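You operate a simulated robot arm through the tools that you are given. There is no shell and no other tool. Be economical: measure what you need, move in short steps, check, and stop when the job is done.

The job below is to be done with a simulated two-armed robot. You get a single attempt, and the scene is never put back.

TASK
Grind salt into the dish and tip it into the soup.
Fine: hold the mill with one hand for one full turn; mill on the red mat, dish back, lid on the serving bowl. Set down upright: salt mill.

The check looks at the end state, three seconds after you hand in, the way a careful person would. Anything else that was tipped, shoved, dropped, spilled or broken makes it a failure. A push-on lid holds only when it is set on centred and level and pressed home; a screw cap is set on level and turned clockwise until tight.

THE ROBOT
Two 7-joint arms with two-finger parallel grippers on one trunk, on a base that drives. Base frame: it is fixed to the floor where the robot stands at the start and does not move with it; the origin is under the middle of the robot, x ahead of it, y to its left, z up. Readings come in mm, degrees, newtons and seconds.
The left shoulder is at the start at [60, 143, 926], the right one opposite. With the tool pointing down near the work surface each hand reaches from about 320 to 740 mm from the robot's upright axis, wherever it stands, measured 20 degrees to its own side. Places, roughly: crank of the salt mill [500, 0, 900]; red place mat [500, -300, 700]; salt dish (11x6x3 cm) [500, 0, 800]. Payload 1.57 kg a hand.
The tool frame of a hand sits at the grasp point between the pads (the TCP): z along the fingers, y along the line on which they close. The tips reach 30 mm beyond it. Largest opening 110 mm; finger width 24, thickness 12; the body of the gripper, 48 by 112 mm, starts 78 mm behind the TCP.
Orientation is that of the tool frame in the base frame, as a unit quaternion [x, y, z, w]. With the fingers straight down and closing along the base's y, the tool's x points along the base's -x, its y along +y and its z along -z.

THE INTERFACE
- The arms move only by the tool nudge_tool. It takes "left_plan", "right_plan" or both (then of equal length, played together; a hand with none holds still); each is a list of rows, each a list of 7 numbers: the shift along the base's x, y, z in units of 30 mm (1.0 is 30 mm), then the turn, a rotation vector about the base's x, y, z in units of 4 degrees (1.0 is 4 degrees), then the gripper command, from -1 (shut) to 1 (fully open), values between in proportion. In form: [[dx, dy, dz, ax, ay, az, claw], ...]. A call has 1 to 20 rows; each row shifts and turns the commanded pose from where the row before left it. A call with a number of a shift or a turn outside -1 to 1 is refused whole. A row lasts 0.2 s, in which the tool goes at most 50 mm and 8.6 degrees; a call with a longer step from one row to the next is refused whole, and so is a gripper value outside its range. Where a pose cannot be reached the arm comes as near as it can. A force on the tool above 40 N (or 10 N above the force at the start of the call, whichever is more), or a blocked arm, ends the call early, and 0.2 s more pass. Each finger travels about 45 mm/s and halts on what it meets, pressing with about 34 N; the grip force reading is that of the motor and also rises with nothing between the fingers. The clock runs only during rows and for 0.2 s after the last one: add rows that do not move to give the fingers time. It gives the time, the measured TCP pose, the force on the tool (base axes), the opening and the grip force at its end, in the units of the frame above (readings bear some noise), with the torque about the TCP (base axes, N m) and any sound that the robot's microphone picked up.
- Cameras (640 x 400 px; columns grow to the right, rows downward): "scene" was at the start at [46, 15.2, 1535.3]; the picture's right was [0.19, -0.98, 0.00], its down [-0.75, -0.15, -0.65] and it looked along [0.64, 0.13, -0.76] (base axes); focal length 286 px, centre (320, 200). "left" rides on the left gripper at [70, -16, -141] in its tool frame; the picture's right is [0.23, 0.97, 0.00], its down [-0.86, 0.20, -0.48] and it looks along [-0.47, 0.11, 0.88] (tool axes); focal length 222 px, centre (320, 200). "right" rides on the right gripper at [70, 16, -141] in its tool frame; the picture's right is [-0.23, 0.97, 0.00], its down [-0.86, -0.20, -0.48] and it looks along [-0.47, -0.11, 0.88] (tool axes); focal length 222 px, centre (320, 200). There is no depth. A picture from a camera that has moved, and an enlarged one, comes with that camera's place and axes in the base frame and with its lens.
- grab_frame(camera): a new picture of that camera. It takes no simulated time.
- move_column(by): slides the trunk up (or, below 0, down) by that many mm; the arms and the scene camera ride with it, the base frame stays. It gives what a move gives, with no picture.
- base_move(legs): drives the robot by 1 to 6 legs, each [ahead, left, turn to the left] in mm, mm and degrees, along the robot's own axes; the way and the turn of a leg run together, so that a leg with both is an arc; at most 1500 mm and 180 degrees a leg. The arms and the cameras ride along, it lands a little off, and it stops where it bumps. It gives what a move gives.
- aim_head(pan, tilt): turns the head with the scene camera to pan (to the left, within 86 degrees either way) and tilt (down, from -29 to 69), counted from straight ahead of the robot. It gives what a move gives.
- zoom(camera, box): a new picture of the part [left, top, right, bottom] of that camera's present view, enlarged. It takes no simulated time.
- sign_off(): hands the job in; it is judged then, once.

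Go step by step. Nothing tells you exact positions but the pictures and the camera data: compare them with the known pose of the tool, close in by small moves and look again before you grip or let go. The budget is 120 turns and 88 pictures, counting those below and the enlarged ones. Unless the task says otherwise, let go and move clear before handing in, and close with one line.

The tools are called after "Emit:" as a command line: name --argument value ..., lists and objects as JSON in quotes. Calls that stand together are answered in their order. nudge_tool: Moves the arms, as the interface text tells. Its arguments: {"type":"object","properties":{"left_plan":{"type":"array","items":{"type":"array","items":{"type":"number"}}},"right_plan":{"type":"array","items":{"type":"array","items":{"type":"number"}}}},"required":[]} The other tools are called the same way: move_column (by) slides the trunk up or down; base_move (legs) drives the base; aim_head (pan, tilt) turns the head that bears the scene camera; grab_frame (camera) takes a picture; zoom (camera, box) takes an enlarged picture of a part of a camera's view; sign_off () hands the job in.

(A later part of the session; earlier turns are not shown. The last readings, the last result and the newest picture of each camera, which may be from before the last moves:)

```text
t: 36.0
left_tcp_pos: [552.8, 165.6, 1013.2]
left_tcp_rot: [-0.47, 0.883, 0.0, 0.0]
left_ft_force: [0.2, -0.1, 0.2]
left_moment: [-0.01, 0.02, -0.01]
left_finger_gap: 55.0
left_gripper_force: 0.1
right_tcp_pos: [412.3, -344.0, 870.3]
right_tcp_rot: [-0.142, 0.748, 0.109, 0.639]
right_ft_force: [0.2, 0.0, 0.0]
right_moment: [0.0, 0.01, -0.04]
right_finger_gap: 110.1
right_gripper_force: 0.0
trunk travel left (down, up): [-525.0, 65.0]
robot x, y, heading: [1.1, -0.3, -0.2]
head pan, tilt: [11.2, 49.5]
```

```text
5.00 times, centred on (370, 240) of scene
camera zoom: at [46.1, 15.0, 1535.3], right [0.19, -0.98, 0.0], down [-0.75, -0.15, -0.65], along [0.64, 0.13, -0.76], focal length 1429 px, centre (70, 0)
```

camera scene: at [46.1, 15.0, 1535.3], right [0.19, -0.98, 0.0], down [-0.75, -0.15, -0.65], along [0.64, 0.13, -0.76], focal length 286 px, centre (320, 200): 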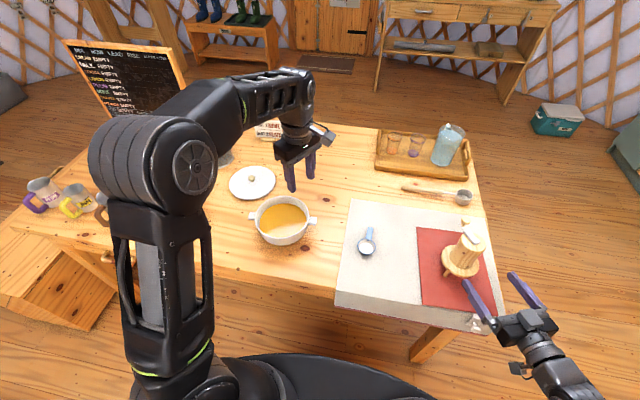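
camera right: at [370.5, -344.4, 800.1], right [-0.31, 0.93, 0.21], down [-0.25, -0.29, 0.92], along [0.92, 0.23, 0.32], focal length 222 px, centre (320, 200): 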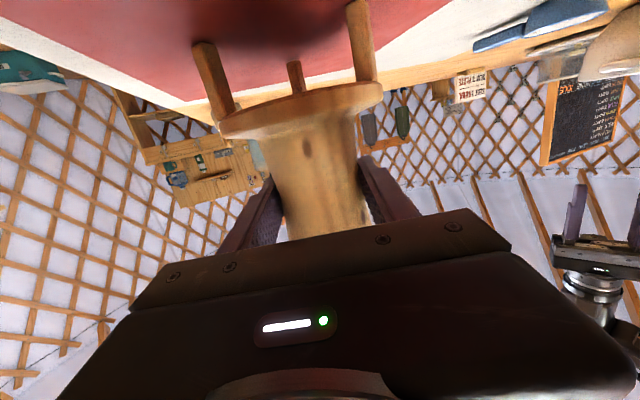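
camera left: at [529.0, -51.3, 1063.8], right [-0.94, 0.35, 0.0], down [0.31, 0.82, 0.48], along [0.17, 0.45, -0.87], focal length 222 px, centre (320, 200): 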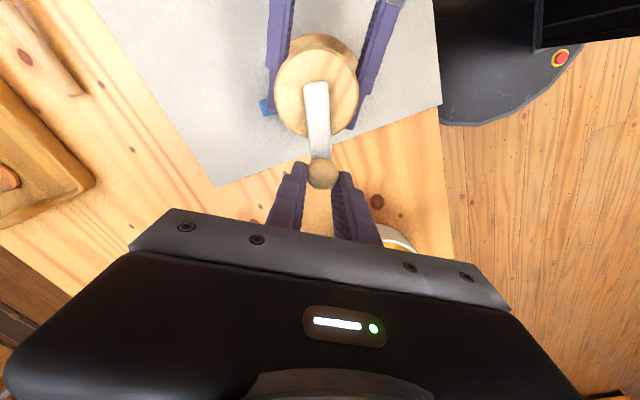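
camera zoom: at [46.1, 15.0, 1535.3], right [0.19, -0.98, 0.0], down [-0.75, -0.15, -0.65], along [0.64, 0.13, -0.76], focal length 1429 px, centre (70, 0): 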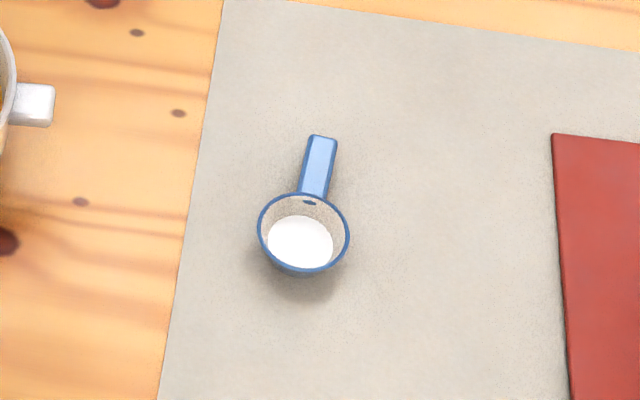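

The mill stands on the mat. The dish's cup is at about (530, -34) with its handle pointing +x, its middle near (588, -37). I bring the left hand over the handle with its closing direction across it.

Emit:
nudge_tool --left_plan '[[0.08, -0.45, -0.1, 0, 0, -1, 0], [0.08, -0.45, -0.1, 0, 0, -1, 0], [0.08, -0.45, -0.1, 0, 0, -1, 0], [0.08, -0.45, -0.2, 0, 0, -1, 0], [0.08, -0.45, -0.2, 0, 0, -1, 0], [0.08, -0.45, -0.2, 0, 0, -1, 0], [0.08, -0.45, -0.2, 0, 0, -1, 0], [0.08, -0.45, -0.2, 0, 0, -1, 0], [0.08, -0.45, -0.3, 0, 0, -1, 0], [0.08, -0.45, -0.3, 0, 0, -1, 0], [0.08, -0.45, -0.3, 0, 0, -1, 0], [0.08, -0.45, -0.3, 0, 0, -1, 0], [0.08, -0.45, -0.3, 0, 0, -1, 0], [0.08, -0.45, -0.3, 0, 0, -1, 0], [0.08, -0.45, -0.3, 0, 0, -0.75, 0], [0, 0, -0.3, 0, 0, 0, 0], [0, 0, 0, 0, 0, 0, 0]]'

Emit:
grab_frame --camera "left"

Emit:
zoom --camera "scene" --box '[320, 180, 420, 280]'

```text
t: 39.6
left_tcp_pos: [588.2, -35.1, 899.4]
left_tcp_rot: [0.026, 1.0, -0.001, 0.0]
left_ft_force: [-0.5, -0.3, -0.1]
left_moment: [0.03, 0.03, -0.01]
left_finger_gap: 55.0
left_gripper_force: 0.1
right_tcp_pos: [413.3, -344.3, 870.3]
right_tcp_rot: [-0.141, 0.749, 0.108, 0.638]
right_ft_force: [0.4, -0.6, 0.6]
right_moment: [0.0, 0.02, -0.01]
right_finger_gap: 110.3
right_gripper_force: 0.1
trunk travel left (down, up): [-525.0, 65.0]
robot x, y, heading: [2.7, 1.4, 0.1]
head pan, tilt: [11.2, 49.5]
```

```text
53 pictures are left
camera left: at [517.4, -47.8, 1040.7], right [-0.18, 0.98, 0.0], down [0.86, 0.15, 0.48], along [0.47, 0.08, -0.88], focal length 222 px, centre (320, 200)
```

left: 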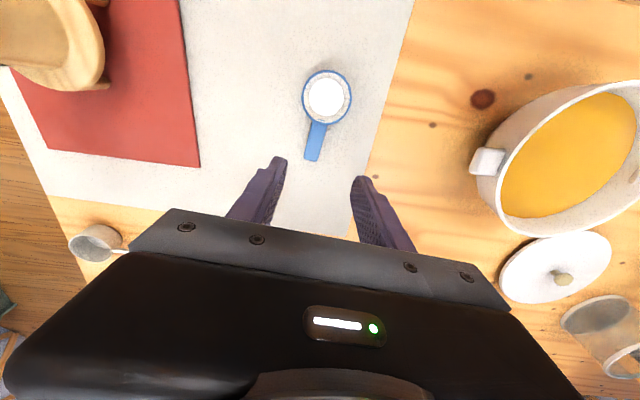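

```text
4.00 times, centred on (370, 230) of scene
camera zoom: at [46.0, 15.0, 1535.3], right [0.19, -0.98, 0.0], down [-0.75, -0.15, -0.65], along [0.64, 0.13, -0.76], focal length 1143 px, centre (120, 80)
```

zoom: 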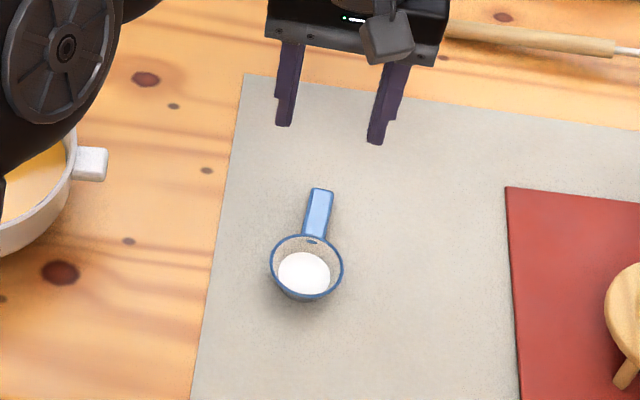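

The handle centreline is near y = -40. I lower partway and check its height and alignment.

Emit:
nudge_tool --left_plan '[[0, -0.15, -0.9, 0, 0, 0, -0.1], [0, 0, -0.9, 0, 0, 0, -0.2], [0, 0, -0.9, 0, 0, 0, -0.2], [0, 0, -0.3, 0, 0, 0, -0.2], [0, 0, 0, 0, 0, 0, -0.2]]'

Emit:
zoom --camera "left" --box '[220, 60, 420, 240]'

Emit:
zoom --camera "scene" --box '[330, 190, 410, 260]'

```text
t: 40.8
left_tcp_pos: [587.6, -41.6, 809.0]
left_tcp_rot: [0.026, 1.0, 0.0, 0.001]
left_ft_force: [-0.2, -0.4, 0.0]
left_moment: [0.03, -0.04, 0.04]
left_finger_gap: 43.7
left_gripper_force: 0.0
right_tcp_pos: [412.5, -344.3, 870.1]
right_tcp_rot: [-0.142, 0.749, 0.109, 0.638]
right_ft_force: [0.1, 0.6, -0.3]
right_moment: [0.07, -0.03, -0.02]
right_finger_gap: 110.0
right_gripper_force: 0.1
trunk travel left (down, up): [-525.0, 65.0]
robot x, y, heading: [0.8, -1.4, 0.2]
head pan, tilt: [11.2, 49.5]
```

```text
2.22 times, centred on (320, 150) of left
camera zoom: at [517.7, -53.6, 950.9], right [-0.18, 0.98, 0.0], down [0.86, 0.15, 0.48], along [0.47, 0.08, -0.88], focal length 494 px, centre (320, 311)
```

zoom: 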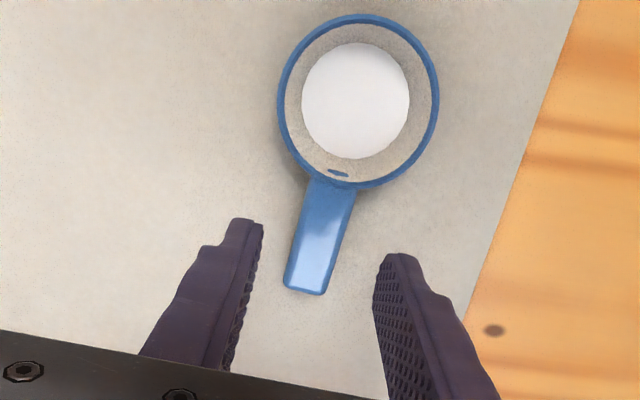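

```text
5.71 times, centred on (370, 225) of scene
camera zoom: at [46.0, 15.0, 1535.3], right [0.19, -0.98, 0.0], down [-0.75, -0.15, -0.65], along [0.64, 0.13, -0.76], focal length 1633 px, centre (34, 57)
```

zoom: 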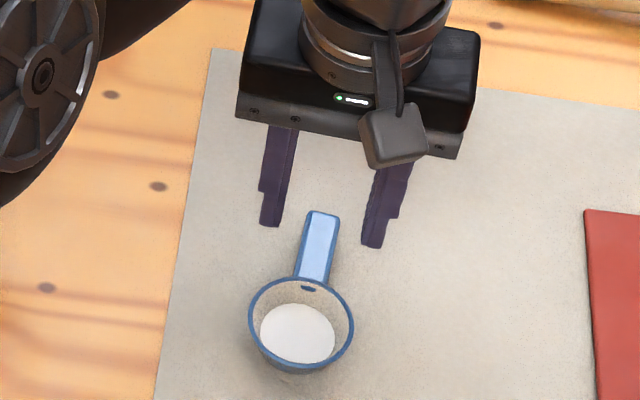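

The handle is near rim height (z ~768) and is centred between the fingers. I descend to z ~782 and close.

Emit:
nudge_tool --left_plan '[[0, 0, -0.4, 0, 0, 0, -0.2], [0, 0, -0.4, 0, 0, 0, -0.2], [0, 0, -0.1, 0, 0, 0, -0.3], [0, 0, 0, 0, 0, 0, -0.5], [0, 0, 0, 0, 0, 0, -1], [0, 0, 0, 0, 0, 0, -1], [0, 0, 0, 0, 0, 0, -1]]'

Emit:
zoom --camera "left" --box '[220, 60, 420, 240]'

Emit:
zoom --camera "scene" --box '[330, 190, 410, 260]'

```text
t: 42.4
left_tcp_pos: [587.4, -40.2, 783.3]
left_tcp_rot: [0.027, 1.0, 0.0, 0.0]
left_ft_force: [0.7, 0.4, 0.2]
left_moment: [-0.01, -0.01, 0.0]
left_finger_gap: 19.0
left_gripper_force: 33.1
right_tcp_pos: [414.4, -344.2, 869.6]
right_tcp_rot: [-0.141, 0.749, 0.108, 0.639]
right_ft_force: [-0.3, 0.9, 0.5]
right_moment: [0.0, 0.02, -0.02]
right_finger_gap: 110.3
right_gripper_force: 0.1
trunk travel left (down, up): [-525.0, 65.0]
robot x, y, heading: [0.5, -0.0, -0.1]
head pan, tilt: [11.2, 49.5]
```

```text
2.22 times, centred on (320, 150) of left
camera zoom: at [516.7, -53.7, 924.0], right [-0.18, 0.98, 0.0], down [0.86, 0.15, 0.48], along [0.47, 0.08, -0.88], focal length 494 px, centre (320, 311)
```

zoom: 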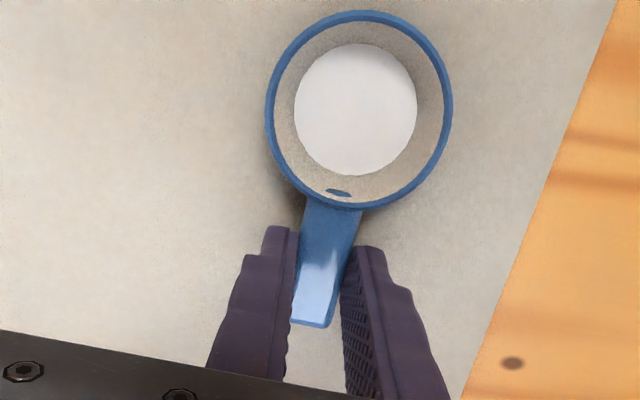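

```text
5.71 times, centred on (370, 225) of scene
camera zoom: at [46.0, 15.0, 1535.3], right [0.19, -0.98, 0.0], down [-0.75, -0.15, -0.65], along [0.64, 0.13, -0.76], focal length 1633 px, centre (34, 57)
```

zoom: 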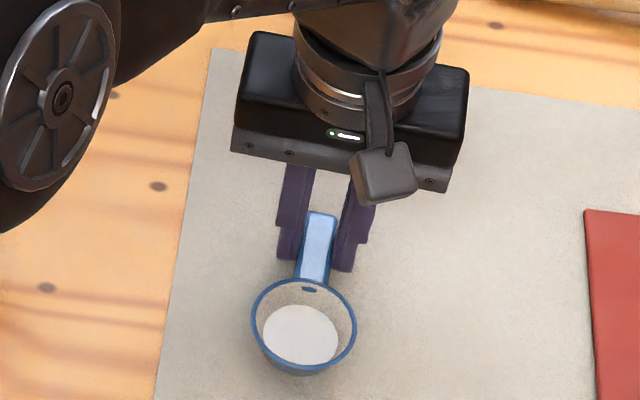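

The dish is gripped by its handle. I lift it level, check, then carry it toward the bowl.

Emit:
nudge_tool --left_plan '[[0, 0, 0.2, 0, 0, 0, -1], [0, 0, 0.4, 0, 0, 0, -1], [0, 0, 0.6, 0, 0, 0, -1], [0, 0, 0.7, 0, 0, 0, -1], [0, 0, 0.8, 0, 0, 0, -1], [0, 0, 0.8, 0, 0, 0, -1], [0, 0, 0.8, 0, 0, 0, -1], [0, 0, 0.4, 0, 0, 0, -1], [0, 0, 0.2, 0, 0, 0, -1], [0, 0, 0, 0, 0, 0, -1]]'

Emit:
grab_frame --camera "scene"

Emit:
grab_frame --camera "left"

```text
t: 44.6
left_tcp_pos: [587.0, -41.2, 929.7]
left_tcp_rot: [0.026, 1.0, 0.001, 0.001]
left_ft_force: [0.7, -0.1, 0.0]
left_moment: [0.0, -0.02, 0.01]
left_finger_gap: 19.2
left_gripper_force: 33.0
right_tcp_pos: [413.7, -343.1, 869.5]
right_tcp_rot: [-0.14, 0.748, 0.108, 0.64]
right_ft_force: [0.1, -0.4, -0.3]
right_moment: [0.0, 0.01, 0.02]
right_finger_gap: 109.9
right_gripper_force: 0.1
trunk travel left (down, up): [-525.0, 65.0]
robot x, y, heading: [2.1, 4.3, 0.1]
head pan, tilt: [11.2, 49.5]
```

```text
47 pictures are left
camera scene: at [46.0, 15.0, 1535.3], right [0.19, -0.98, 0.0], down [-0.75, -0.15, -0.65], along [0.64, 0.13, -0.76], focal length 286 px, centre (320, 200)
```

scene: 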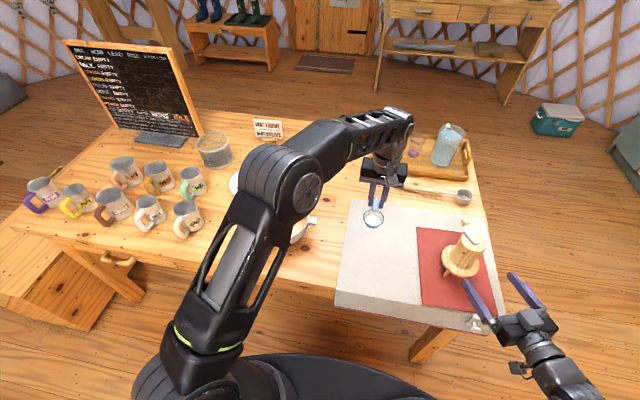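

```text
46 pictures are left
camera left: at [517.5, -52.5, 1071.3], right [-0.18, 0.98, 0.0], down [0.86, 0.15, 0.48], along [0.47, 0.08, -0.88], focal length 222 px, centre (320, 200)
```

left: 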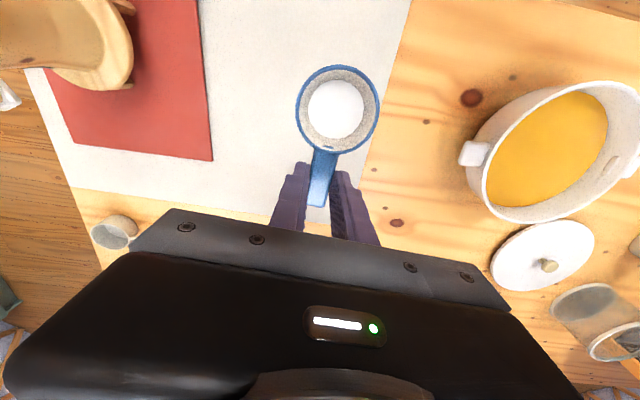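

The dish is level with its salt intact. I carry it to the bowl while yawing -56°.

Emit:
nudge_tool --left_plan '[[-0.03, 0.3, 0.1, 0, 0, -1, -1], [-0.03, 0.5, 0.1, 0, 0, -1, -1], [-0.03, 0.6, 0.1, 0, 0, -1, -1], [-0.03, 0.7, 0.1, 0, 0, -1, -1], [-0.03, 0.7, 0.1, 0, 0, -1, -1], [-0.04, 0.7, 0.1, 0, 0, -1, -1], [-0.04, 0.7, 0.1, 0, 0, -1, -1], [-0.04, 0.7, 0, 0, 0, -1, -1], [-0.04, 0.7, 0, 0, 0, -1, -1], [-0.04, 0.7, 0, 0, 0, -1, -1], [-0.04, 0.7, 0, 0, 0, -1, -1], [-0.04, 0.6, 0, 0, 0, -1, -1], [-0.04, 0.5, 0, 0, 0, -1, -1], [-0.04, 0.3, 0, 0, 0, -1, -1], [0, 0.1, 0, 0, 0, 0, -1], [0, 0, 0, 0, 0, 0, -1]]'

Emit:
grab_frame --camera "scene"

Emit:
grab_frame --camera "left"

```text
t: 48.0
left_tcp_pos: [573.0, 215.9, 949.2]
left_tcp_rot: [0.493, 0.87, 0.0, -0.001]
left_ft_force: [-0.4, -1.1, -0.4]
left_moment: [0.01, 0.01, 0.03]
left_finger_gap: 19.4
left_gripper_force: 33.2
right_tcp_pos: [412.0, -344.6, 870.5]
right_tcp_rot: [-0.14, 0.749, 0.107, 0.639]
right_ft_force: [0.7, -0.2, -0.4]
right_moment: [-0.01, 0.02, -0.01]
right_finger_gap: 110.0
right_gripper_force: 0.1
trunk travel left (down, up): [-525.0, 65.0]
robot x, y, heading: [3.6, -1.1, 0.1]
head pan, tilt: [11.2, 49.5]
```

```text
45 pictures are left
camera scene: at [46.0, 15.1, 1535.3], right [0.19, -0.98, 0.0], down [-0.75, -0.15, -0.65], along [0.64, 0.13, -0.76], focal length 286 px, centre (320, 200)
```

scene: 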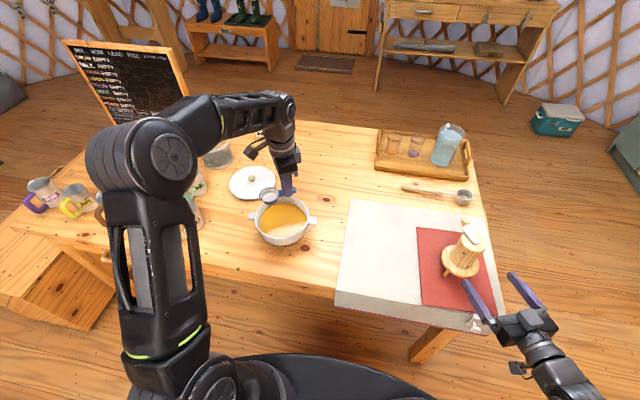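

```text
44 pictures are left
camera left: at [523.1, 267.3, 1090.7], right [0.72, 0.7, 0.0], down [0.61, -0.63, 0.48], along [0.33, -0.34, -0.88], focal length 222 px, centre (320, 200)
```

left: 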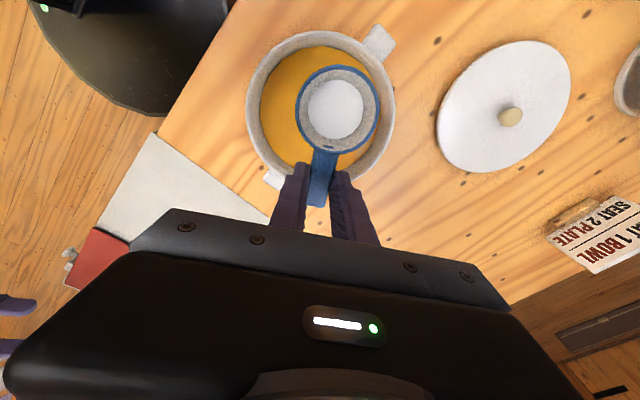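

The bowl centre is at about (543, 245). I shift 15 mm and begin the tilt (40°), with the lip staying over the soup.

Emit:
nudge_tool --left_plan '[[-0.25, 0.05, 0, 0, 0, 0, -1], [-0.25, 0.05, 0, 0, 0, 0, -1], [0, 0, 0, -0.857, -0.515, 0, -1], [0, 0, 0, -0.857, -0.515, 0, -1], [0, 0, 0, -0.857, -0.515, 0, -1], [0, 0, 0, -0.857, -0.515, 0, -1], [0, 0, 0, -0.857, -0.515, 0, -1], [0, 0, 0, -0.857, -0.515, 0, -1], [0, 0, 0, -0.857, -0.515, 0, -1], [0, 0, 0, -0.857, -0.515, 0, -1], [0, 0, 0, 0, 0, 0, -1]]'

Emit:
zoom --camera "scene" --box '[220, 120, 360, 260]'

Emit:
grab_frame --camera "left"

```text
t: 50.4
left_tcp_pos: [558.4, 217.3, 951.1]
left_tcp_rot: [0.474, 0.836, -0.136, 0.241]
left_ft_force: [1.0, 0.6, 0.0]
left_moment: [0.0, 0.03, 0.02]
left_finger_gap: 19.0
left_gripper_force: 33.7
right_tcp_pos: [412.8, -343.4, 869.8]
right_tcp_rot: [-0.141, 0.749, 0.107, 0.639]
right_ft_force: [-1.3, -0.8, -0.3]
right_moment: [-0.05, -0.04, -0.01]
right_finger_gap: 110.0
right_gripper_force: 0.0
trunk travel left (down, up): [-525.0, 65.0]
robot x, y, heading: [1.3, 1.1, -0.1]
head pan, tilt: [11.2, 49.5]
```

```text
2.86 times, centred on (290, 190) of scene
camera zoom: at [46.0, 15.0, 1535.3], right [0.19, -0.98, 0.0], down [-0.75, -0.15, -0.65], along [0.64, 0.13, -0.76], focal length 817 px, centre (406, 229)
```

zoom: 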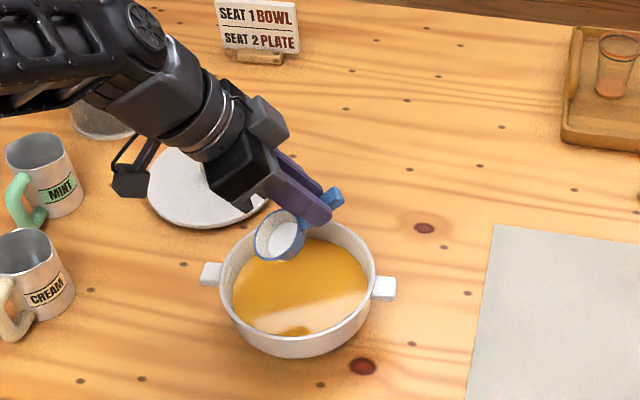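

```text
42 pictures are left
camera left: at [474.7, 324.2, 1033.8], right [0.74, 0.67, -0.12], down [0.41, -0.3, 0.86], along [0.54, -0.68, -0.5], focal length 222 px, centre (320, 200)
```

left: 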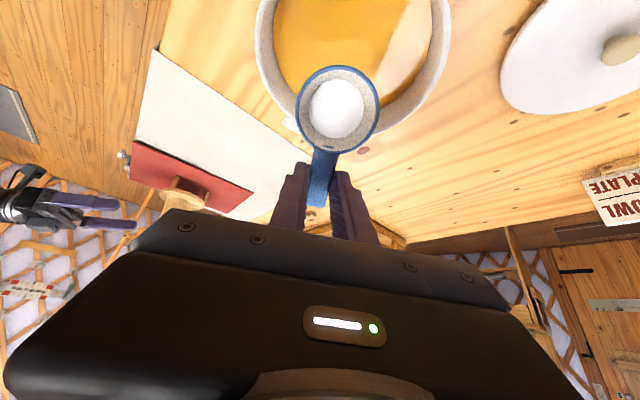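

The salt is still in the dish and the dish is over the bowl. I continue tilting to about 100°.

Emit:
nudge_tool --left_plan '[[0, 0, 0, -0.857, -0.515, 0, -1], [0, 0, 0, -0.857, -0.515, 0, -1], [0, 0, 0, -0.857, -0.515, 0, -1], [0, 0, 0, -0.857, -0.515, 0, -1], [0, 0, 0, -0.857, -0.515, 0, -1], [0, 0, 0, -0.857, -0.515, 0, -1], [0, 0, 0, -0.857, -0.515, 0, -1], [0, 0, 0, -0.857, -0.515, 0, -1], [0, 0, 0, -0.857, -0.515, 0, -1], [0, 0, 0, -0.857, -0.515, 0, -1], [0, 0, 0, -0.857, -0.515, 0, -1], [0, 0, 0, -0.857, -0.515, 0, -1], [0, 0, 0, -0.857, -0.515, 0, -1], [0, 0, 0, -0.857, -0.515, 0, -1], [0, 0, 0, -0.857, -0.515, 0, -1], [0, 0, 0, -0.857, -0.515, 0, -1], [0, 0, 0, 0, 0, 0, -1], [0, 0, 0, 0, 0, 0, -1]]'

Emit:
zoom --camera "scene" --box '[220, 120, 360, 260]'

Emit:
grab_frame --camera "left"

```text
t: 54.2
left_tcp_pos: [556.7, 218.7, 949.6]
left_tcp_rot: [0.329, 0.582, -0.366, 0.647]
left_ft_force: [0.4, -0.7, -0.7]
left_moment: [0.03, 0.03, 0.03]
left_finger_gap: 19.1
left_gripper_force: 33.2
right_tcp_pos: [412.8, -344.3, 870.4]
right_tcp_rot: [-0.141, 0.749, 0.107, 0.639]
right_ft_force: [-0.6, 0.4, -0.1]
right_moment: [0.02, 0.02, 0.03]
right_finger_gap: 110.0
right_gripper_force: 0.1
trunk travel left (down, up): [-525.0, 65.0]
robot x, y, heading: [1.0, 0.8, -0.2]
head pan, tilt: [11.2, 49.5]
```

```text
2.86 times, centred on (290, 190) of scene
camera zoom: at [46.0, 15.2, 1535.3], right [0.19, -0.98, 0.0], down [-0.75, -0.15, -0.65], along [0.64, 0.13, -0.76], focal length 817 px, centre (406, 229)
```

zoom: 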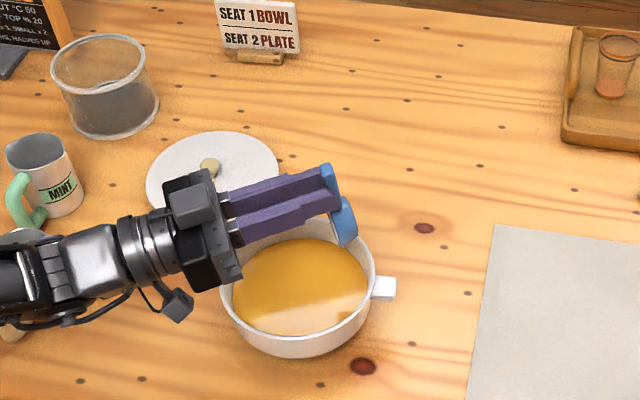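

```text
40 pictures are left
camera left: at [475.0, 324.1, 866.4], right [0.85, 0.48, -0.23], down [-0.12, 0.59, 0.8], along [0.52, -0.65, 0.56], focal length 222 px, centre (320, 200)
```

left: 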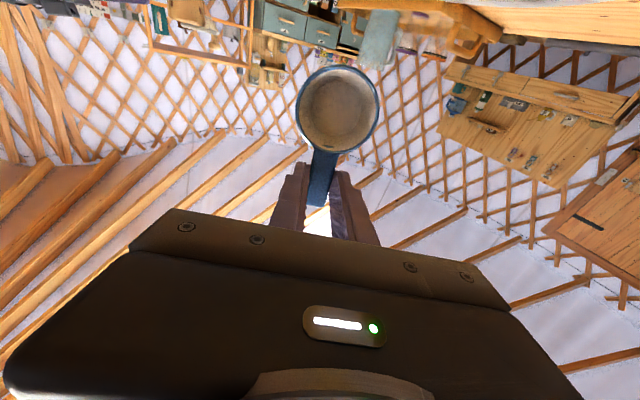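

The dish looks empty. I tip 12° further for the last grains, then begin returning to level.

Emit:
nudge_tool --left_plan '[[0, 0, 0, -0.857, -0.515, 0, -1], [0, 0, 0, -0.857, -0.515, 0, -1], [0, 0, 0, -0.857, -0.515, 0, -1], [0, 0, 0, 0, 0, 0, -1], [0, 0, 0, 0, 0, 0, -1], [0, 0, 0, 0.857, 0.515, 0, -1], [0, 0, 0, 0.857, 0.515, 0, -1], [0, 0, 0, 0.857, 0.515, 0, -1], [0, 0, 0, 0.857, 0.515, 0, -1], [0, 0, 0, 0.857, 0.515, 0, -1], [0, 0, 0, 0.857, 0.515, 0, -1], [0, 0, 0, 0.857, 0.515, 0, -1], [0, 0, 0, 0.857, 0.515, 0, -1], [0, 0, 0, 0.857, 0.515, 0, -1], [0, 0, 0, 0.857, 0.515, 0, -1], [0, 0, 0, 0.857, 0.515, 0, -1], [0, 0, 0, 0.857, 0.515, 0, -1], [0, 0, 0, 0.857, 0.515, 0, -1]]'

Emit:
nudge_tool --left_plan '[[0, 0, 0, 0.857, 0.515, 0, -1], [0, 0, 0, 0.857, 0.515, 0, -1], [0, 0, 0, 0.857, 0.515, 0, -1], [0, 0, 0, 0.857, 0.515, 0, -1], [0, 0, 0, 0.857, 0.515, 0, -1], [0, 0, 0, 0.857, 0.515, 0, -1], [0, 0, 0, 0.857, 0.515, 0, -1], [0, 0, 0, 0.857, 0.515, 0, -1], [0, 0, 0, 0.857, 0.515, 0, -1], [0, 0, 0, 0.857, 0.515, 0, -1], [0, 0, 0, 0.857, 0.515, 0, -1], [0, 0, 0, 0.857, 0.515, 0, -1], [0, 0, 0, 0.857, 0.515, 0, -1], [0, 0, 0, 0.857, 0.515, 0, -1], [0, 0, 0, 0, 0, 0, -1]]'

Emit:
grab_frame --camera "left"

```text
t: 58.0
left_tcp_pos: [556.5, 217.0, 951.0]
left_tcp_rot: [0.434, 0.768, -0.232, 0.409]
left_ft_force: [-0.6, -0.2, -1.6]
left_moment: [0.02, 0.02, -0.02]
left_finger_gap: 19.0
left_gripper_force: 33.2
right_tcp_pos: [412.8, -343.7, 871.1]
right_tcp_rot: [-0.142, 0.749, 0.108, 0.638]
right_ft_force: [-0.2, 0.6, 1.1]
right_moment: [-0.02, 0.03, 0.02]
right_finger_gap: 110.3
right_gripper_force: 0.0
trunk travel left (down, up): [-525.0, 65.0]
robot x, y, heading: [3.6, 0.3, 0.0]
head pan, tilt: [11.2, 49.5]
```

```text
t: 61.2
left_tcp_pos: [557.2, 219.3, 952.9]
left_tcp_rot: [0.493, 0.87, 0.0, 0.0]
left_ft_force: [-0.3, 0.1, -1.0]
left_moment: [-0.02, -0.03, 0.01]
left_finger_gap: 18.9
left_gripper_force: 33.4
right_tcp_pos: [413.4, -343.6, 869.6]
right_tcp_rot: [-0.141, 0.749, 0.108, 0.639]
right_ft_force: [0.2, -0.1, -0.2]
right_moment: [-0.03, 0.01, 0.0]
right_finger_gap: 110.1
right_gripper_force: 0.0
trunk travel left (down, up): [-525.0, 65.0]
robot x, y, heading: [0.4, 0.8, -0.2]
head pan, tilt: [11.2, 49.5]
```

```text
39 pictures are left
camera left: at [507.7, 270.9, 1092.6], right [0.72, 0.7, 0.0], down [0.61, -0.63, 0.48], along [0.33, -0.34, -0.88], focal length 222 px, centre (320, 200)
```

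left: 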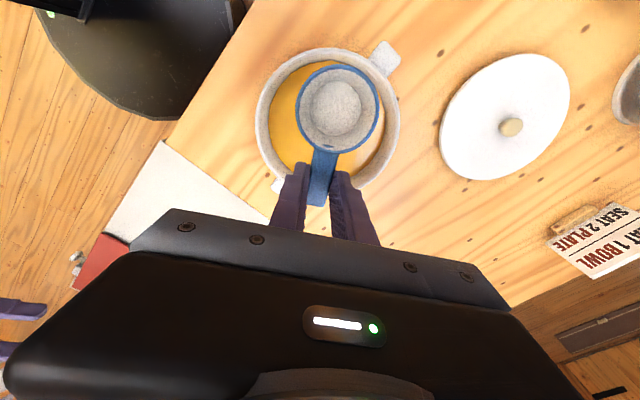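

The dish is empty and level. I bring it back above its original spot.

Emit:
nudge_tool --left_plan '[[0.07, -0.3, 0, 0, 0, 1, -1], [0.07, -0.5, 0, 0, 0, 1, -1], [0.07, -0.7, 0, 0, 0, 1, -1], [0.07, -0.7, 0, 0, 0, 1, -1], [0.07, -0.7, 0, 0, 0, 1, -1], [0.07, -0.7, 0, 0, 0, 1, -1], [0.07, -0.7, 0, 0, 0, 1, -1], [0.07, -0.7, 0, 0, 0, 1, -1], [0.07, -0.7, -0.2, 0, 0, 1, -1], [0.07, -0.7, -0.2, 0, 0, 1, -1], [0.07, -0.7, -0.2, 0, 0, 1, -1], [0.07, -0.7, -0.2, 0, 0, 1, -1], [0.07, -0.5, -0.3, 0, 0, 1, -1], [0.07, -0.3, -0.4, 0, 0, 1, -1], [0, -0.03, -0.7, 0, 0, 0, -1], [0, 0, -0.7, 0, 0, 0, -1], [0, 0, -0.7, 0, 0, 0, -1], [0, 0, -0.7, 0, 0, 0, -1], [0, 0, 0, 0, 0, 0, -1]]'

Emit:
grab_frame --camera "scene"

```text
t: 65.2
left_tcp_pos: [586.2, -40.7, 820.2]
left_tcp_rot: [0.026, 1.0, 0.0, 0.0]
left_ft_force: [0.1, -0.3, -0.6]
left_moment: [-0.03, 0.02, -0.04]
left_finger_gap: 18.9
left_gripper_force: 33.1
right_tcp_pos: [412.4, -343.5, 869.3]
right_tcp_rot: [-0.14, 0.749, 0.107, 0.639]
right_ft_force: [-0.7, 0.2, -0.5]
right_moment: [-0.01, -0.04, 0.02]
right_finger_gap: 109.9
right_gripper_force: 0.1
trunk travel left (down, up): [-525.0, 65.0]
robot x, y, heading: [-0.8, 1.0, -0.1]
head pan, tilt: [11.2, 49.5]
```

```text
38 pictures are left
camera scene: at [46.0, 15.0, 1535.3], right [0.19, -0.98, 0.0], down [-0.75, -0.15, -0.65], along [0.64, 0.13, -0.76], focal length 286 px, centre (320, 200)
```

scene: 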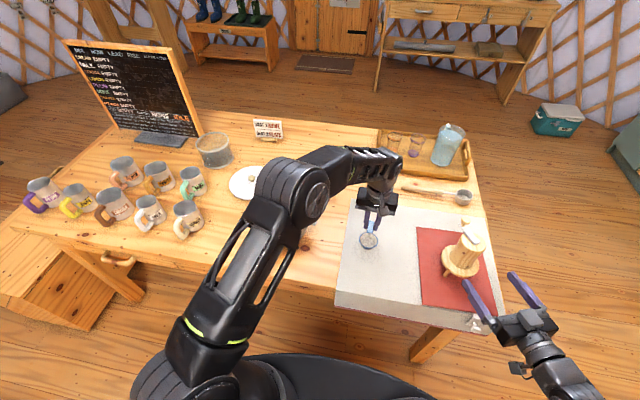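

I lower the dish gently to its original height (TCP 783).

Emit:
nudge_tool --left_plan '[[0.03, 0, -0.5, 0, 0, 0, -1], [0, 0, -0.4, 0, 0, 0, -1], [0, 0, -0.2, 0, 0, 0, -1], [0, 0, -0.05, 0, 0, 0, -1], [0, 0, -0.05, 0, 0, 0, -1], [0, 0, 0, 0, 0, 0, -1]]'

```text
t: 66.6
left_tcp_pos: [588.1, -39.3, 785.8]
left_tcp_rot: [0.026, 1.0, -0.001, 0.0]
left_ft_force: [-0.4, -0.6, -0.2]
left_moment: [-0.01, -0.04, -0.02]
left_finger_gap: 19.2
left_gripper_force: 33.5
right_tcp_pos: [412.2, -343.1, 870.1]
right_tcp_rot: [-0.142, 0.749, 0.109, 0.638]
right_ft_force: [0.0, -0.7, 0.5]
right_moment: [0.02, -0.03, 0.04]
right_finger_gap: 110.0
right_gripper_force: 0.0
trunk travel left (down, up): [-525.0, 65.0]
robot x, y, heading: [-1.6, 3.3, -0.2]
head pan, tilt: [11.2, 49.5]
```

Emit:
nudge_tool --left_plan '[[0, 0, -0.05, 0, 0, 0, -1], [0, 0, -0.04, 0, 0, 0, -1], [0, 0, 0, 0, 0, 0, -1]]'

Emit:
zoom --camera "left" --box '[220, 60, 420, 240]'

```text
t: 67.4
left_tcp_pos: [587.4, -40.6, 783.7]
left_tcp_rot: [0.026, 1.0, 0.0, 0.0]
left_ft_force: [-0.1, -0.8, -0.1]
left_moment: [0.04, -0.02, 0.02]
left_finger_gap: 19.0
left_gripper_force: 33.7
right_tcp_pos: [413.2, -345.1, 870.0]
right_tcp_rot: [-0.142, 0.749, 0.109, 0.638]
right_ft_force: [0.2, 0.5, 0.6]
right_moment: [-0.04, -0.01, -0.02]
right_finger_gap: 109.8
right_gripper_force: 0.1
trunk travel left (down, up): [-525.0, 65.0]
robot x, y, heading: [-2.0, 0.8, -0.1]
head pan, tilt: [11.2, 49.5]
```

```text
2.22 times, centred on (320, 150) of left
camera zoom: at [517.3, -53.2, 925.0], right [-0.18, 0.98, 0.0], down [0.86, 0.15, 0.48], along [0.47, 0.08, -0.88], focal length 494 px, centre (320, 311)
```

zoom: 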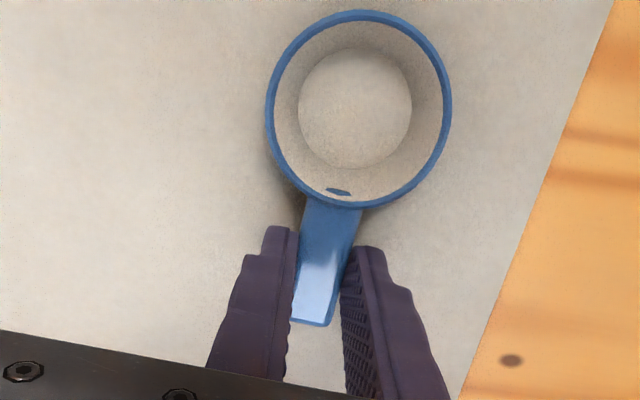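

The dish is back at essentially the same place. I feel for the last millimetre, then release.

Emit:
nudge_tool --left_plan '[[0, 0, -0.04, 0, 0, 0, -1], [0, 0, -0.03, 0, 0, 0, -1], [0, 0, 0, 0, 0, 0, -1]]'

```text
t: 68.2
left_tcp_pos: [588.2, -40.7, 781.5]
left_tcp_rot: [0.026, 1.0, -0.001, 0.001]
left_ft_force: [0.8, 3.3, 19.4]
left_moment: [0.14, 0.76, -0.12]
left_finger_gap: 18.8
left_gripper_force: 33.3
right_tcp_pos: [412.1, -343.9, 871.2]
right_tcp_rot: [-0.141, 0.748, 0.108, 0.639]
right_ft_force: [-0.2, -0.6, 0.2]
right_moment: [-0.01, 0.01, 0.01]
right_finger_gap: 109.9
right_gripper_force: 0.0
trunk travel left (down, up): [-525.0, 65.0]
robot x, y, heading: [1.8, -1.9, -0.1]
head pan, tilt: [11.2, 49.5]
```

Contact. I ease up 1.5 mm, open, and lift away.

Emit:
nudge_tool --left_plan '[[0, 0, 0.05, 0, 0, 0, -1], [0, 0, 0, 0, 0, 0, -0.5], [0, 0, 0, 0, 0, 0, -0.2], [0, 0, 0, 0, 0, 0, -0.2], [0, 0, 0.4, 0, 0, 0, -0.2], [0, 0, 0.7, 0, 0, 0, -0.2], [0, 0, 1, 0, 0, 0, 0], [0, 0, 1, 0, 0, 0, 0], [0, 0, 1, 0, 0, 0, 0], [0, 0, 1, 0, 0, 0, 0], [0, 0.6, 0.6, 0, 0, 0, 0], [0, 1, 0, 0, 0, 0, 0], [0, 1, 0, 0, 0, 0, 0], [0, 1, 0, 0, 0, 0, 0], [0, 1, 0, 0, 0, 0, 0], [0, 1, 0, 0, 0, 0, 0], [0, 1, 0, 0, 0, 0, 0], [0, 1, 0, 0, 0, 0, 0], [0, 1, 0, 0, 0, 0, 0], [0, 0, 0, 0, 0, 0, 0]]'

Emit:
aim_head --pan 15 --tilt 62

Emit:
grab_frame --camera "scene"

Emit:
grab_frame --camera "left"

```text
t: 72.4
left_tcp_pos: [588.2, 217.4, 951.2]
left_tcp_rot: [0.026, 1.0, 0.0, 0.0]
left_ft_force: [-0.4, 0.1, 0.3]
left_moment: [0.02, -0.02, -0.01]
left_finger_gap: 54.9
left_gripper_force: 0.1
right_tcp_pos: [412.5, -343.8, 870.6]
right_tcp_rot: [-0.141, 0.748, 0.108, 0.639]
right_ft_force: [-0.3, 0.5, 0.1]
right_moment: [-0.01, 0.03, 0.01]
right_finger_gap: 110.2
right_gripper_force: 0.0
trunk travel left (down, up): [-525.0, 65.0]
robot x, y, heading: [-2.7, -0.1, 0.1]
head pan, tilt: [11.2, 49.5]
```

```text
t: 73.2
left_tcp_pos: [588.0, 216.7, 950.1]
left_tcp_rot: [0.026, 1.0, 0.001, 0.0]
left_ft_force: [0.4, -0.1, -0.4]
left_moment: [-0.01, -0.03, 0.0]
left_finger_gap: 54.8
left_gripper_force: 0.1
right_tcp_pos: [413.3, -343.2, 870.6]
right_tcp_rot: [-0.14, 0.748, 0.108, 0.639]
right_ft_force: [-0.4, -0.8, -1.0]
right_moment: [0.0, -0.02, 0.01]
right_finger_gap: 110.0
right_gripper_force: 0.0
trunk travel left (down, up): [-525.0, 65.0]
robot x, y, heading: [0.5, -2.1, 0.4]
head pan, tilt: [15.0, 62.0]
```

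```text
36 pictures are left
camera scene: at [32.2, 16.6, 1519.8], right [0.26, -0.97, 0.0], down [-0.85, -0.23, -0.47], along [0.45, 0.12, -0.88], focal length 286 px, centre (320, 200)
```

scene: 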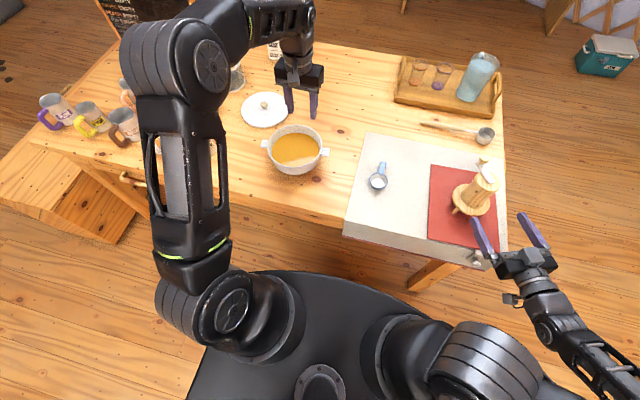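

```text
35 pictures are left
camera left: at [518.6, 204.5, 1092.6], right [-0.18, 0.98, 0.0], down [0.86, 0.15, 0.48], along [0.47, 0.08, -0.88], focal length 222 px, centre (320, 200)
```

left: 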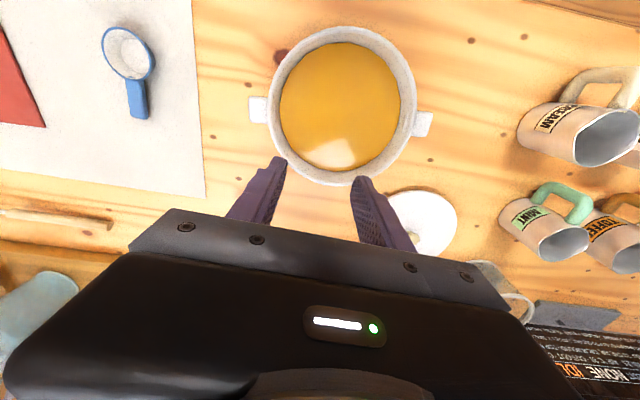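

The dish is back and the salted soup is ready. The lid (knob near (740, 417)) is out of reach from here, so I first raise the right hand, then drive the base left and forward a bit.

Emit:
nudge_tool --right_plan '[[0, 0, 1, 0, 0, 0, 1], [0, 0, 1, 0, 0, 0, 1], [0, 0, 1, 0, 0, 0, 0.5], [0, 0, 1, 0, 0, 0, 0], [0, 0, 1, 0, 0, 0, 0], [0, 0, 1, 0, 0, 0, 0], [0, 0, 1, 0, 0, 0, 0], [0, 0, 0, 0, 0, 0, 0]]'

Emit:
grab_frame --camera "scene"

```text
t: 75.0
left_tcp_pos: [587.5, 217.9, 951.0]
left_tcp_rot: [0.026, 1.0, 0.0, 0.0]
left_ft_force: [0.8, 0.0, -1.0]
left_moment: [0.03, 0.02, -0.03]
left_finger_gap: 55.1
left_gripper_force: 0.0
right_tcp_pos: [412.0, -343.5, 1078.3]
right_tcp_rot: [-0.14, 0.749, 0.108, 0.639]
right_ft_force: [0.8, 0.0, -0.4]
right_moment: [-0.04, 0.03, 0.01]
right_finger_gap: 55.1
right_gripper_force: 0.0
trunk travel left (down, up): [-525.0, 65.0]
robot x, y, heading: [0.7, -0.1, -0.0]
head pan, tilt: [15.0, 62.0]
```

```text
34 pictures are left
camera scene: at [32.3, 16.5, 1519.8], right [0.26, -0.97, 0.0], down [-0.85, -0.23, -0.47], along [0.45, 0.12, -0.88], focal length 286 px, centre (320, 200)
```

scene: 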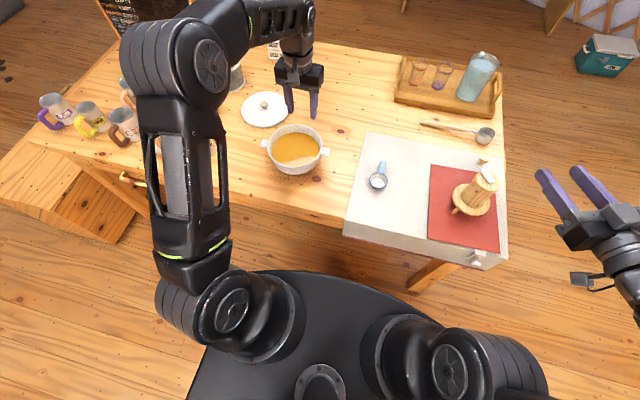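

The right hand is high. I drive left 150, then forward 150.

Emit:
base_move --legs '[[0, 150, 0], [150, 0, 0]]'

Emit:
grab_frame --camera "scene"

Emit:
grab_frame --camera "left"

```text
t: 77.3
left_tcp_pos: [741.6, 359.8, 950.0]
left_tcp_rot: [0.029, 1.0, 0.0, -0.001]
left_ft_force: [0.6, 0.3, 0.3]
left_moment: [0.02, -0.01, -0.01]
left_finger_gap: 55.0
left_gripper_force: 0.0
right_tcp_pos: [563.0, -201.2, 1077.1]
right_tcp_rot: [-0.139, 0.749, 0.107, 0.639]
right_ft_force: [0.4, 0.3, -0.7]
right_moment: [-0.01, -0.03, 0.0]
right_finger_gap: 55.3
right_gripper_force: 0.1
trunk travel left (down, up): [-525.0, 65.0]
robot x, y, heading: [149.3, 146.1, -0.3]
head pan, tilt: [15.0, 62.0]
```

```text
33 pictures are left
camera scene: at [185.0, 162.4, 1519.7], right [0.25, -0.97, 0.0], down [-0.85, -0.22, -0.47], along [0.45, 0.12, -0.88], focal length 286 px, centre (320, 200)
```

scene: 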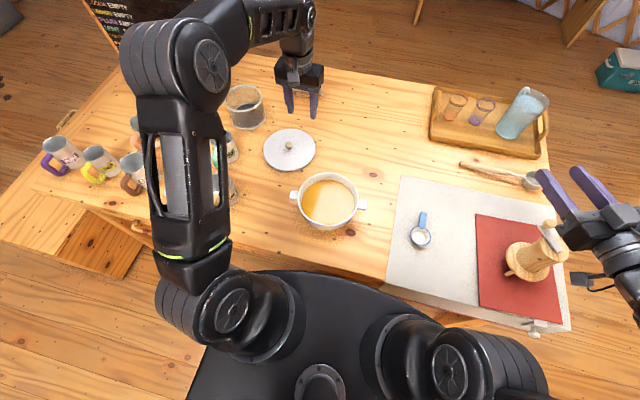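

```text
32 pictures are left
camera left: at [672.0, 347.6, 1091.9], right [-0.17, 0.99, 0.0], down [0.87, 0.15, 0.48], along [0.47, 0.08, -0.88], focal length 222 px, centre (320, 200)
```

left: 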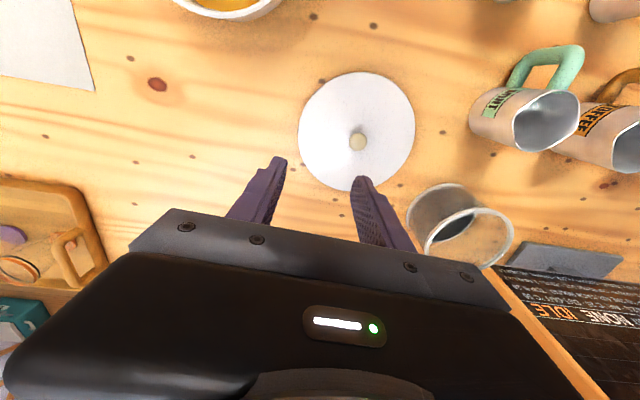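

The drive went well. The lid knob is now at about (736, 412), so I move above it and lower partway.

Emit:
nudge_tool --left_plan '[[-0.06, 0.6, -0.3, 0, 0, 0, 0], [-0.06, 0.6, -0.5, 0, 0, 0, 0], [-0.06, 0.55, -0.7, 0, 0, 0, 0], [0, 0, -0.8, 0, 0, 0, 0], [0, 0, -0.7, 0, 0, 0, 0], [0, 0, 0, 0, 0, 0, 0]]'

Emit:
grab_frame --camera "left"

Emit:
zoom --camera "scene" --box '[220, 50, 360, 190]'

```text
t: 78.7
left_tcp_pos: [736.7, 411.0, 863.1]
left_tcp_rot: [0.029, 1.0, 0.0, 0.0]
left_ft_force: [1.1, 0.0, -0.5]
left_moment: [0.01, 0.03, 0.01]
left_finger_gap: 55.0
left_gripper_force: 0.1
right_tcp_pos: [561.6, -200.9, 1077.4]
right_tcp_rot: [-0.139, 0.749, 0.106, 0.639]
right_ft_force: [-0.4, 0.1, 0.9]
right_moment: [0.01, -0.01, -0.02]
right_finger_gap: 55.2
right_gripper_force: 0.1
trunk travel left (down, up): [-525.0, 65.0]
robot x, y, heading: [155.1, 144.5, -0.5]
head pan, tilt: [15.0, 62.0]
```

```text
31 pictures are left
camera left: at [666.4, 399.0, 1003.1], right [-0.17, 0.99, 0.0], down [0.87, 0.15, 0.48], along [0.47, 0.08, -0.88], focal length 222 px, centre (320, 200)
```

left: 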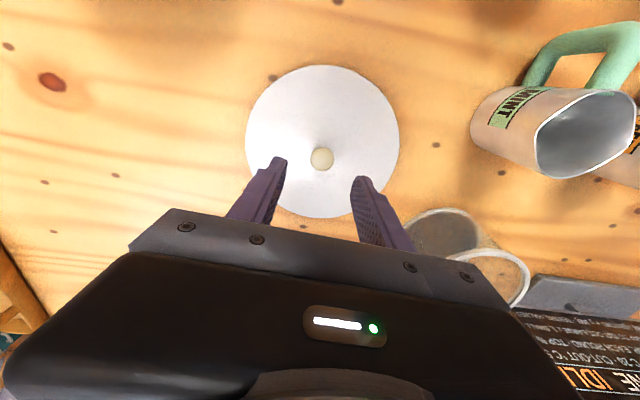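

```text
2.86 times, centred on (290, 120) of scene
camera zoom: at [183.2, 162.4, 1519.8], right [0.25, -0.97, 0.0], down [-0.85, -0.22, -0.47], along [0.45, 0.12, -0.88], focal length 817 px, centre (406, 429)
```

zoom: 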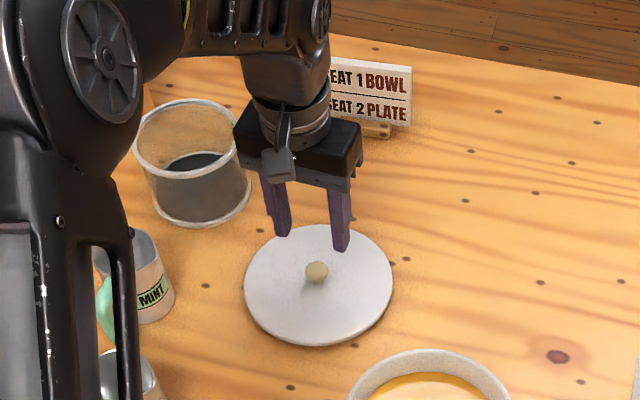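

The knob is at about (738, 413.5, 775). I align and descend so the tips stop just above the lid disc.

Emit:
nudge_tool --left_plan '[[0.05, 0.08, -0.8, 0, 0, 0, 0], [0, 0, -0.8, 0, 0, 0, 0], [0, 0, -0.4, 0, 0, 0, 0], [0, 0, -0.2, 0, 0, 0, 0], [0, 0, 0, 0, 0, 0, 0]]'

Emit:
zoom --camera "left" --box '[220, 60, 420, 240]'

Emit:
zoom --camera "scene" --box '[240, 90, 340, 190]'

```text
t: 79.9
left_tcp_pos: [737.8, 414.6, 795.3]
left_tcp_rot: [0.029, 1.0, 0.0, 0.0]
left_ft_force: [0.3, 0.5, -0.8]
left_moment: [0.01, -0.01, 0.01]
left_finger_gap: 54.8
left_gripper_force: 0.0
right_tcp_pos: [561.7, -200.8, 1078.2]
right_tcp_rot: [-0.139, 0.749, 0.106, 0.639]
right_ft_force: [0.6, -0.7, -0.9]
right_moment: [0.0, -0.01, -0.02]
right_finger_gap: 55.2
right_gripper_force: 0.1
trunk travel left (down, up): [-525.0, 65.0]
robot x, y, heading: [151.2, 148.7, -0.5]
head pan, tilt: [15.0, 62.0]
```

```text
2.22 times, centred on (320, 150) of left
camera zoom: at [668.0, 401.6, 936.4], right [-0.17, 0.99, 0.0], down [0.87, 0.15, 0.48], along [0.47, 0.08, -0.88], focal length 494 px, centre (320, 311)
```

zoom: 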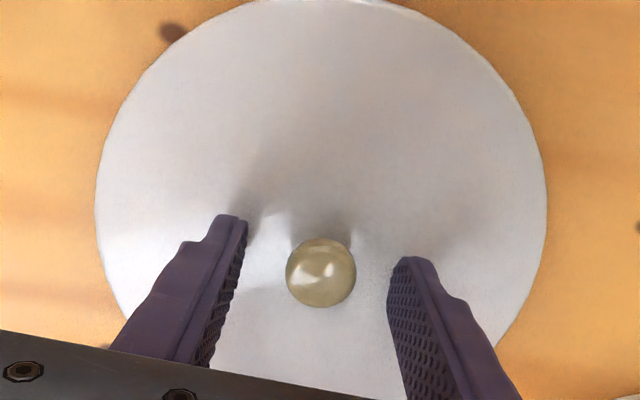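

```text
4.00 times, centred on (290, 140) of scene
camera zoom: at [183.4, 162.5, 1519.8], right [0.25, -0.97, 0.0], down [-0.85, -0.22, -0.47], along [0.45, 0.12, -0.88], focal length 1143 px, centre (440, 440)
```

zoom: 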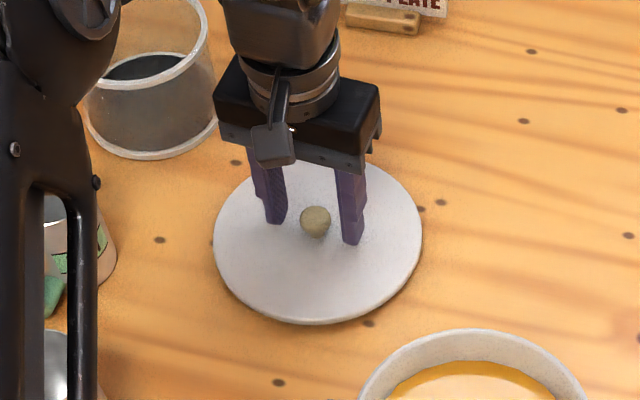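

The knob is centred between the fingers, so I close on it.

Emit:
nudge_tool --left_plan '[[0.03, 0, 0, 0, 0, 0, -0.3], [0, 0, 0, 0, 0, 0, -0.6], [0, 0, 0, 0, 0, 0, -1], [0, 0, 0, 0, 0, 0, -1], [0, 0, 0, 0, 0, 0, -1]]'

Emit:
zoom --camera "left" --box '[220, 60, 420, 240]'

```text
t: 81.1
left_tcp_pos: [739.5, 413.5, 795.2]
left_tcp_rot: [0.029, 1.0, 0.001, 0.0]
left_ft_force: [0.2, 1.7, -0.4]
left_moment: [0.01, 0.02, -0.03]
left_finger_gap: 25.0
left_gripper_force: 34.2
right_tcp_pos: [561.3, -200.1, 1076.2]
right_tcp_rot: [-0.139, 0.749, 0.106, 0.639]
right_ft_force: [0.0, -0.3, 1.4]
right_moment: [0.01, 0.02, -0.02]
right_finger_gap: 55.0
right_gripper_force: 0.0
trunk travel left (down, up): [-525.0, 65.0]
robot x, y, heading: [151.3, 145.1, -0.3]
head pan, tilt: [15.0, 62.0]
```

```text
2.22 times, centred on (320, 150) of left
camera zoom: at [668.7, 401.7, 936.7], right [-0.17, 0.99, 0.0], down [0.87, 0.15, 0.48], along [0.47, 0.08, -0.88], focal length 494 px, centre (320, 311)
```

zoom: 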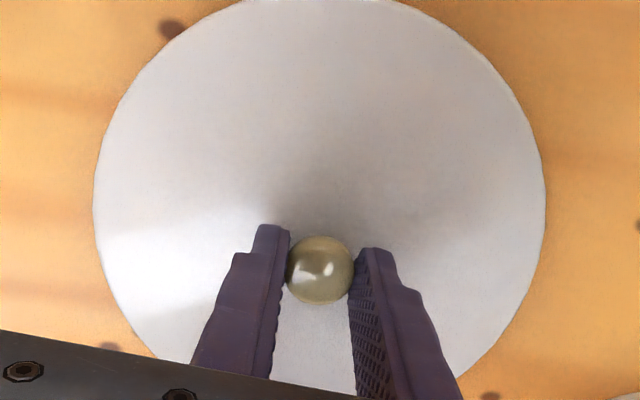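

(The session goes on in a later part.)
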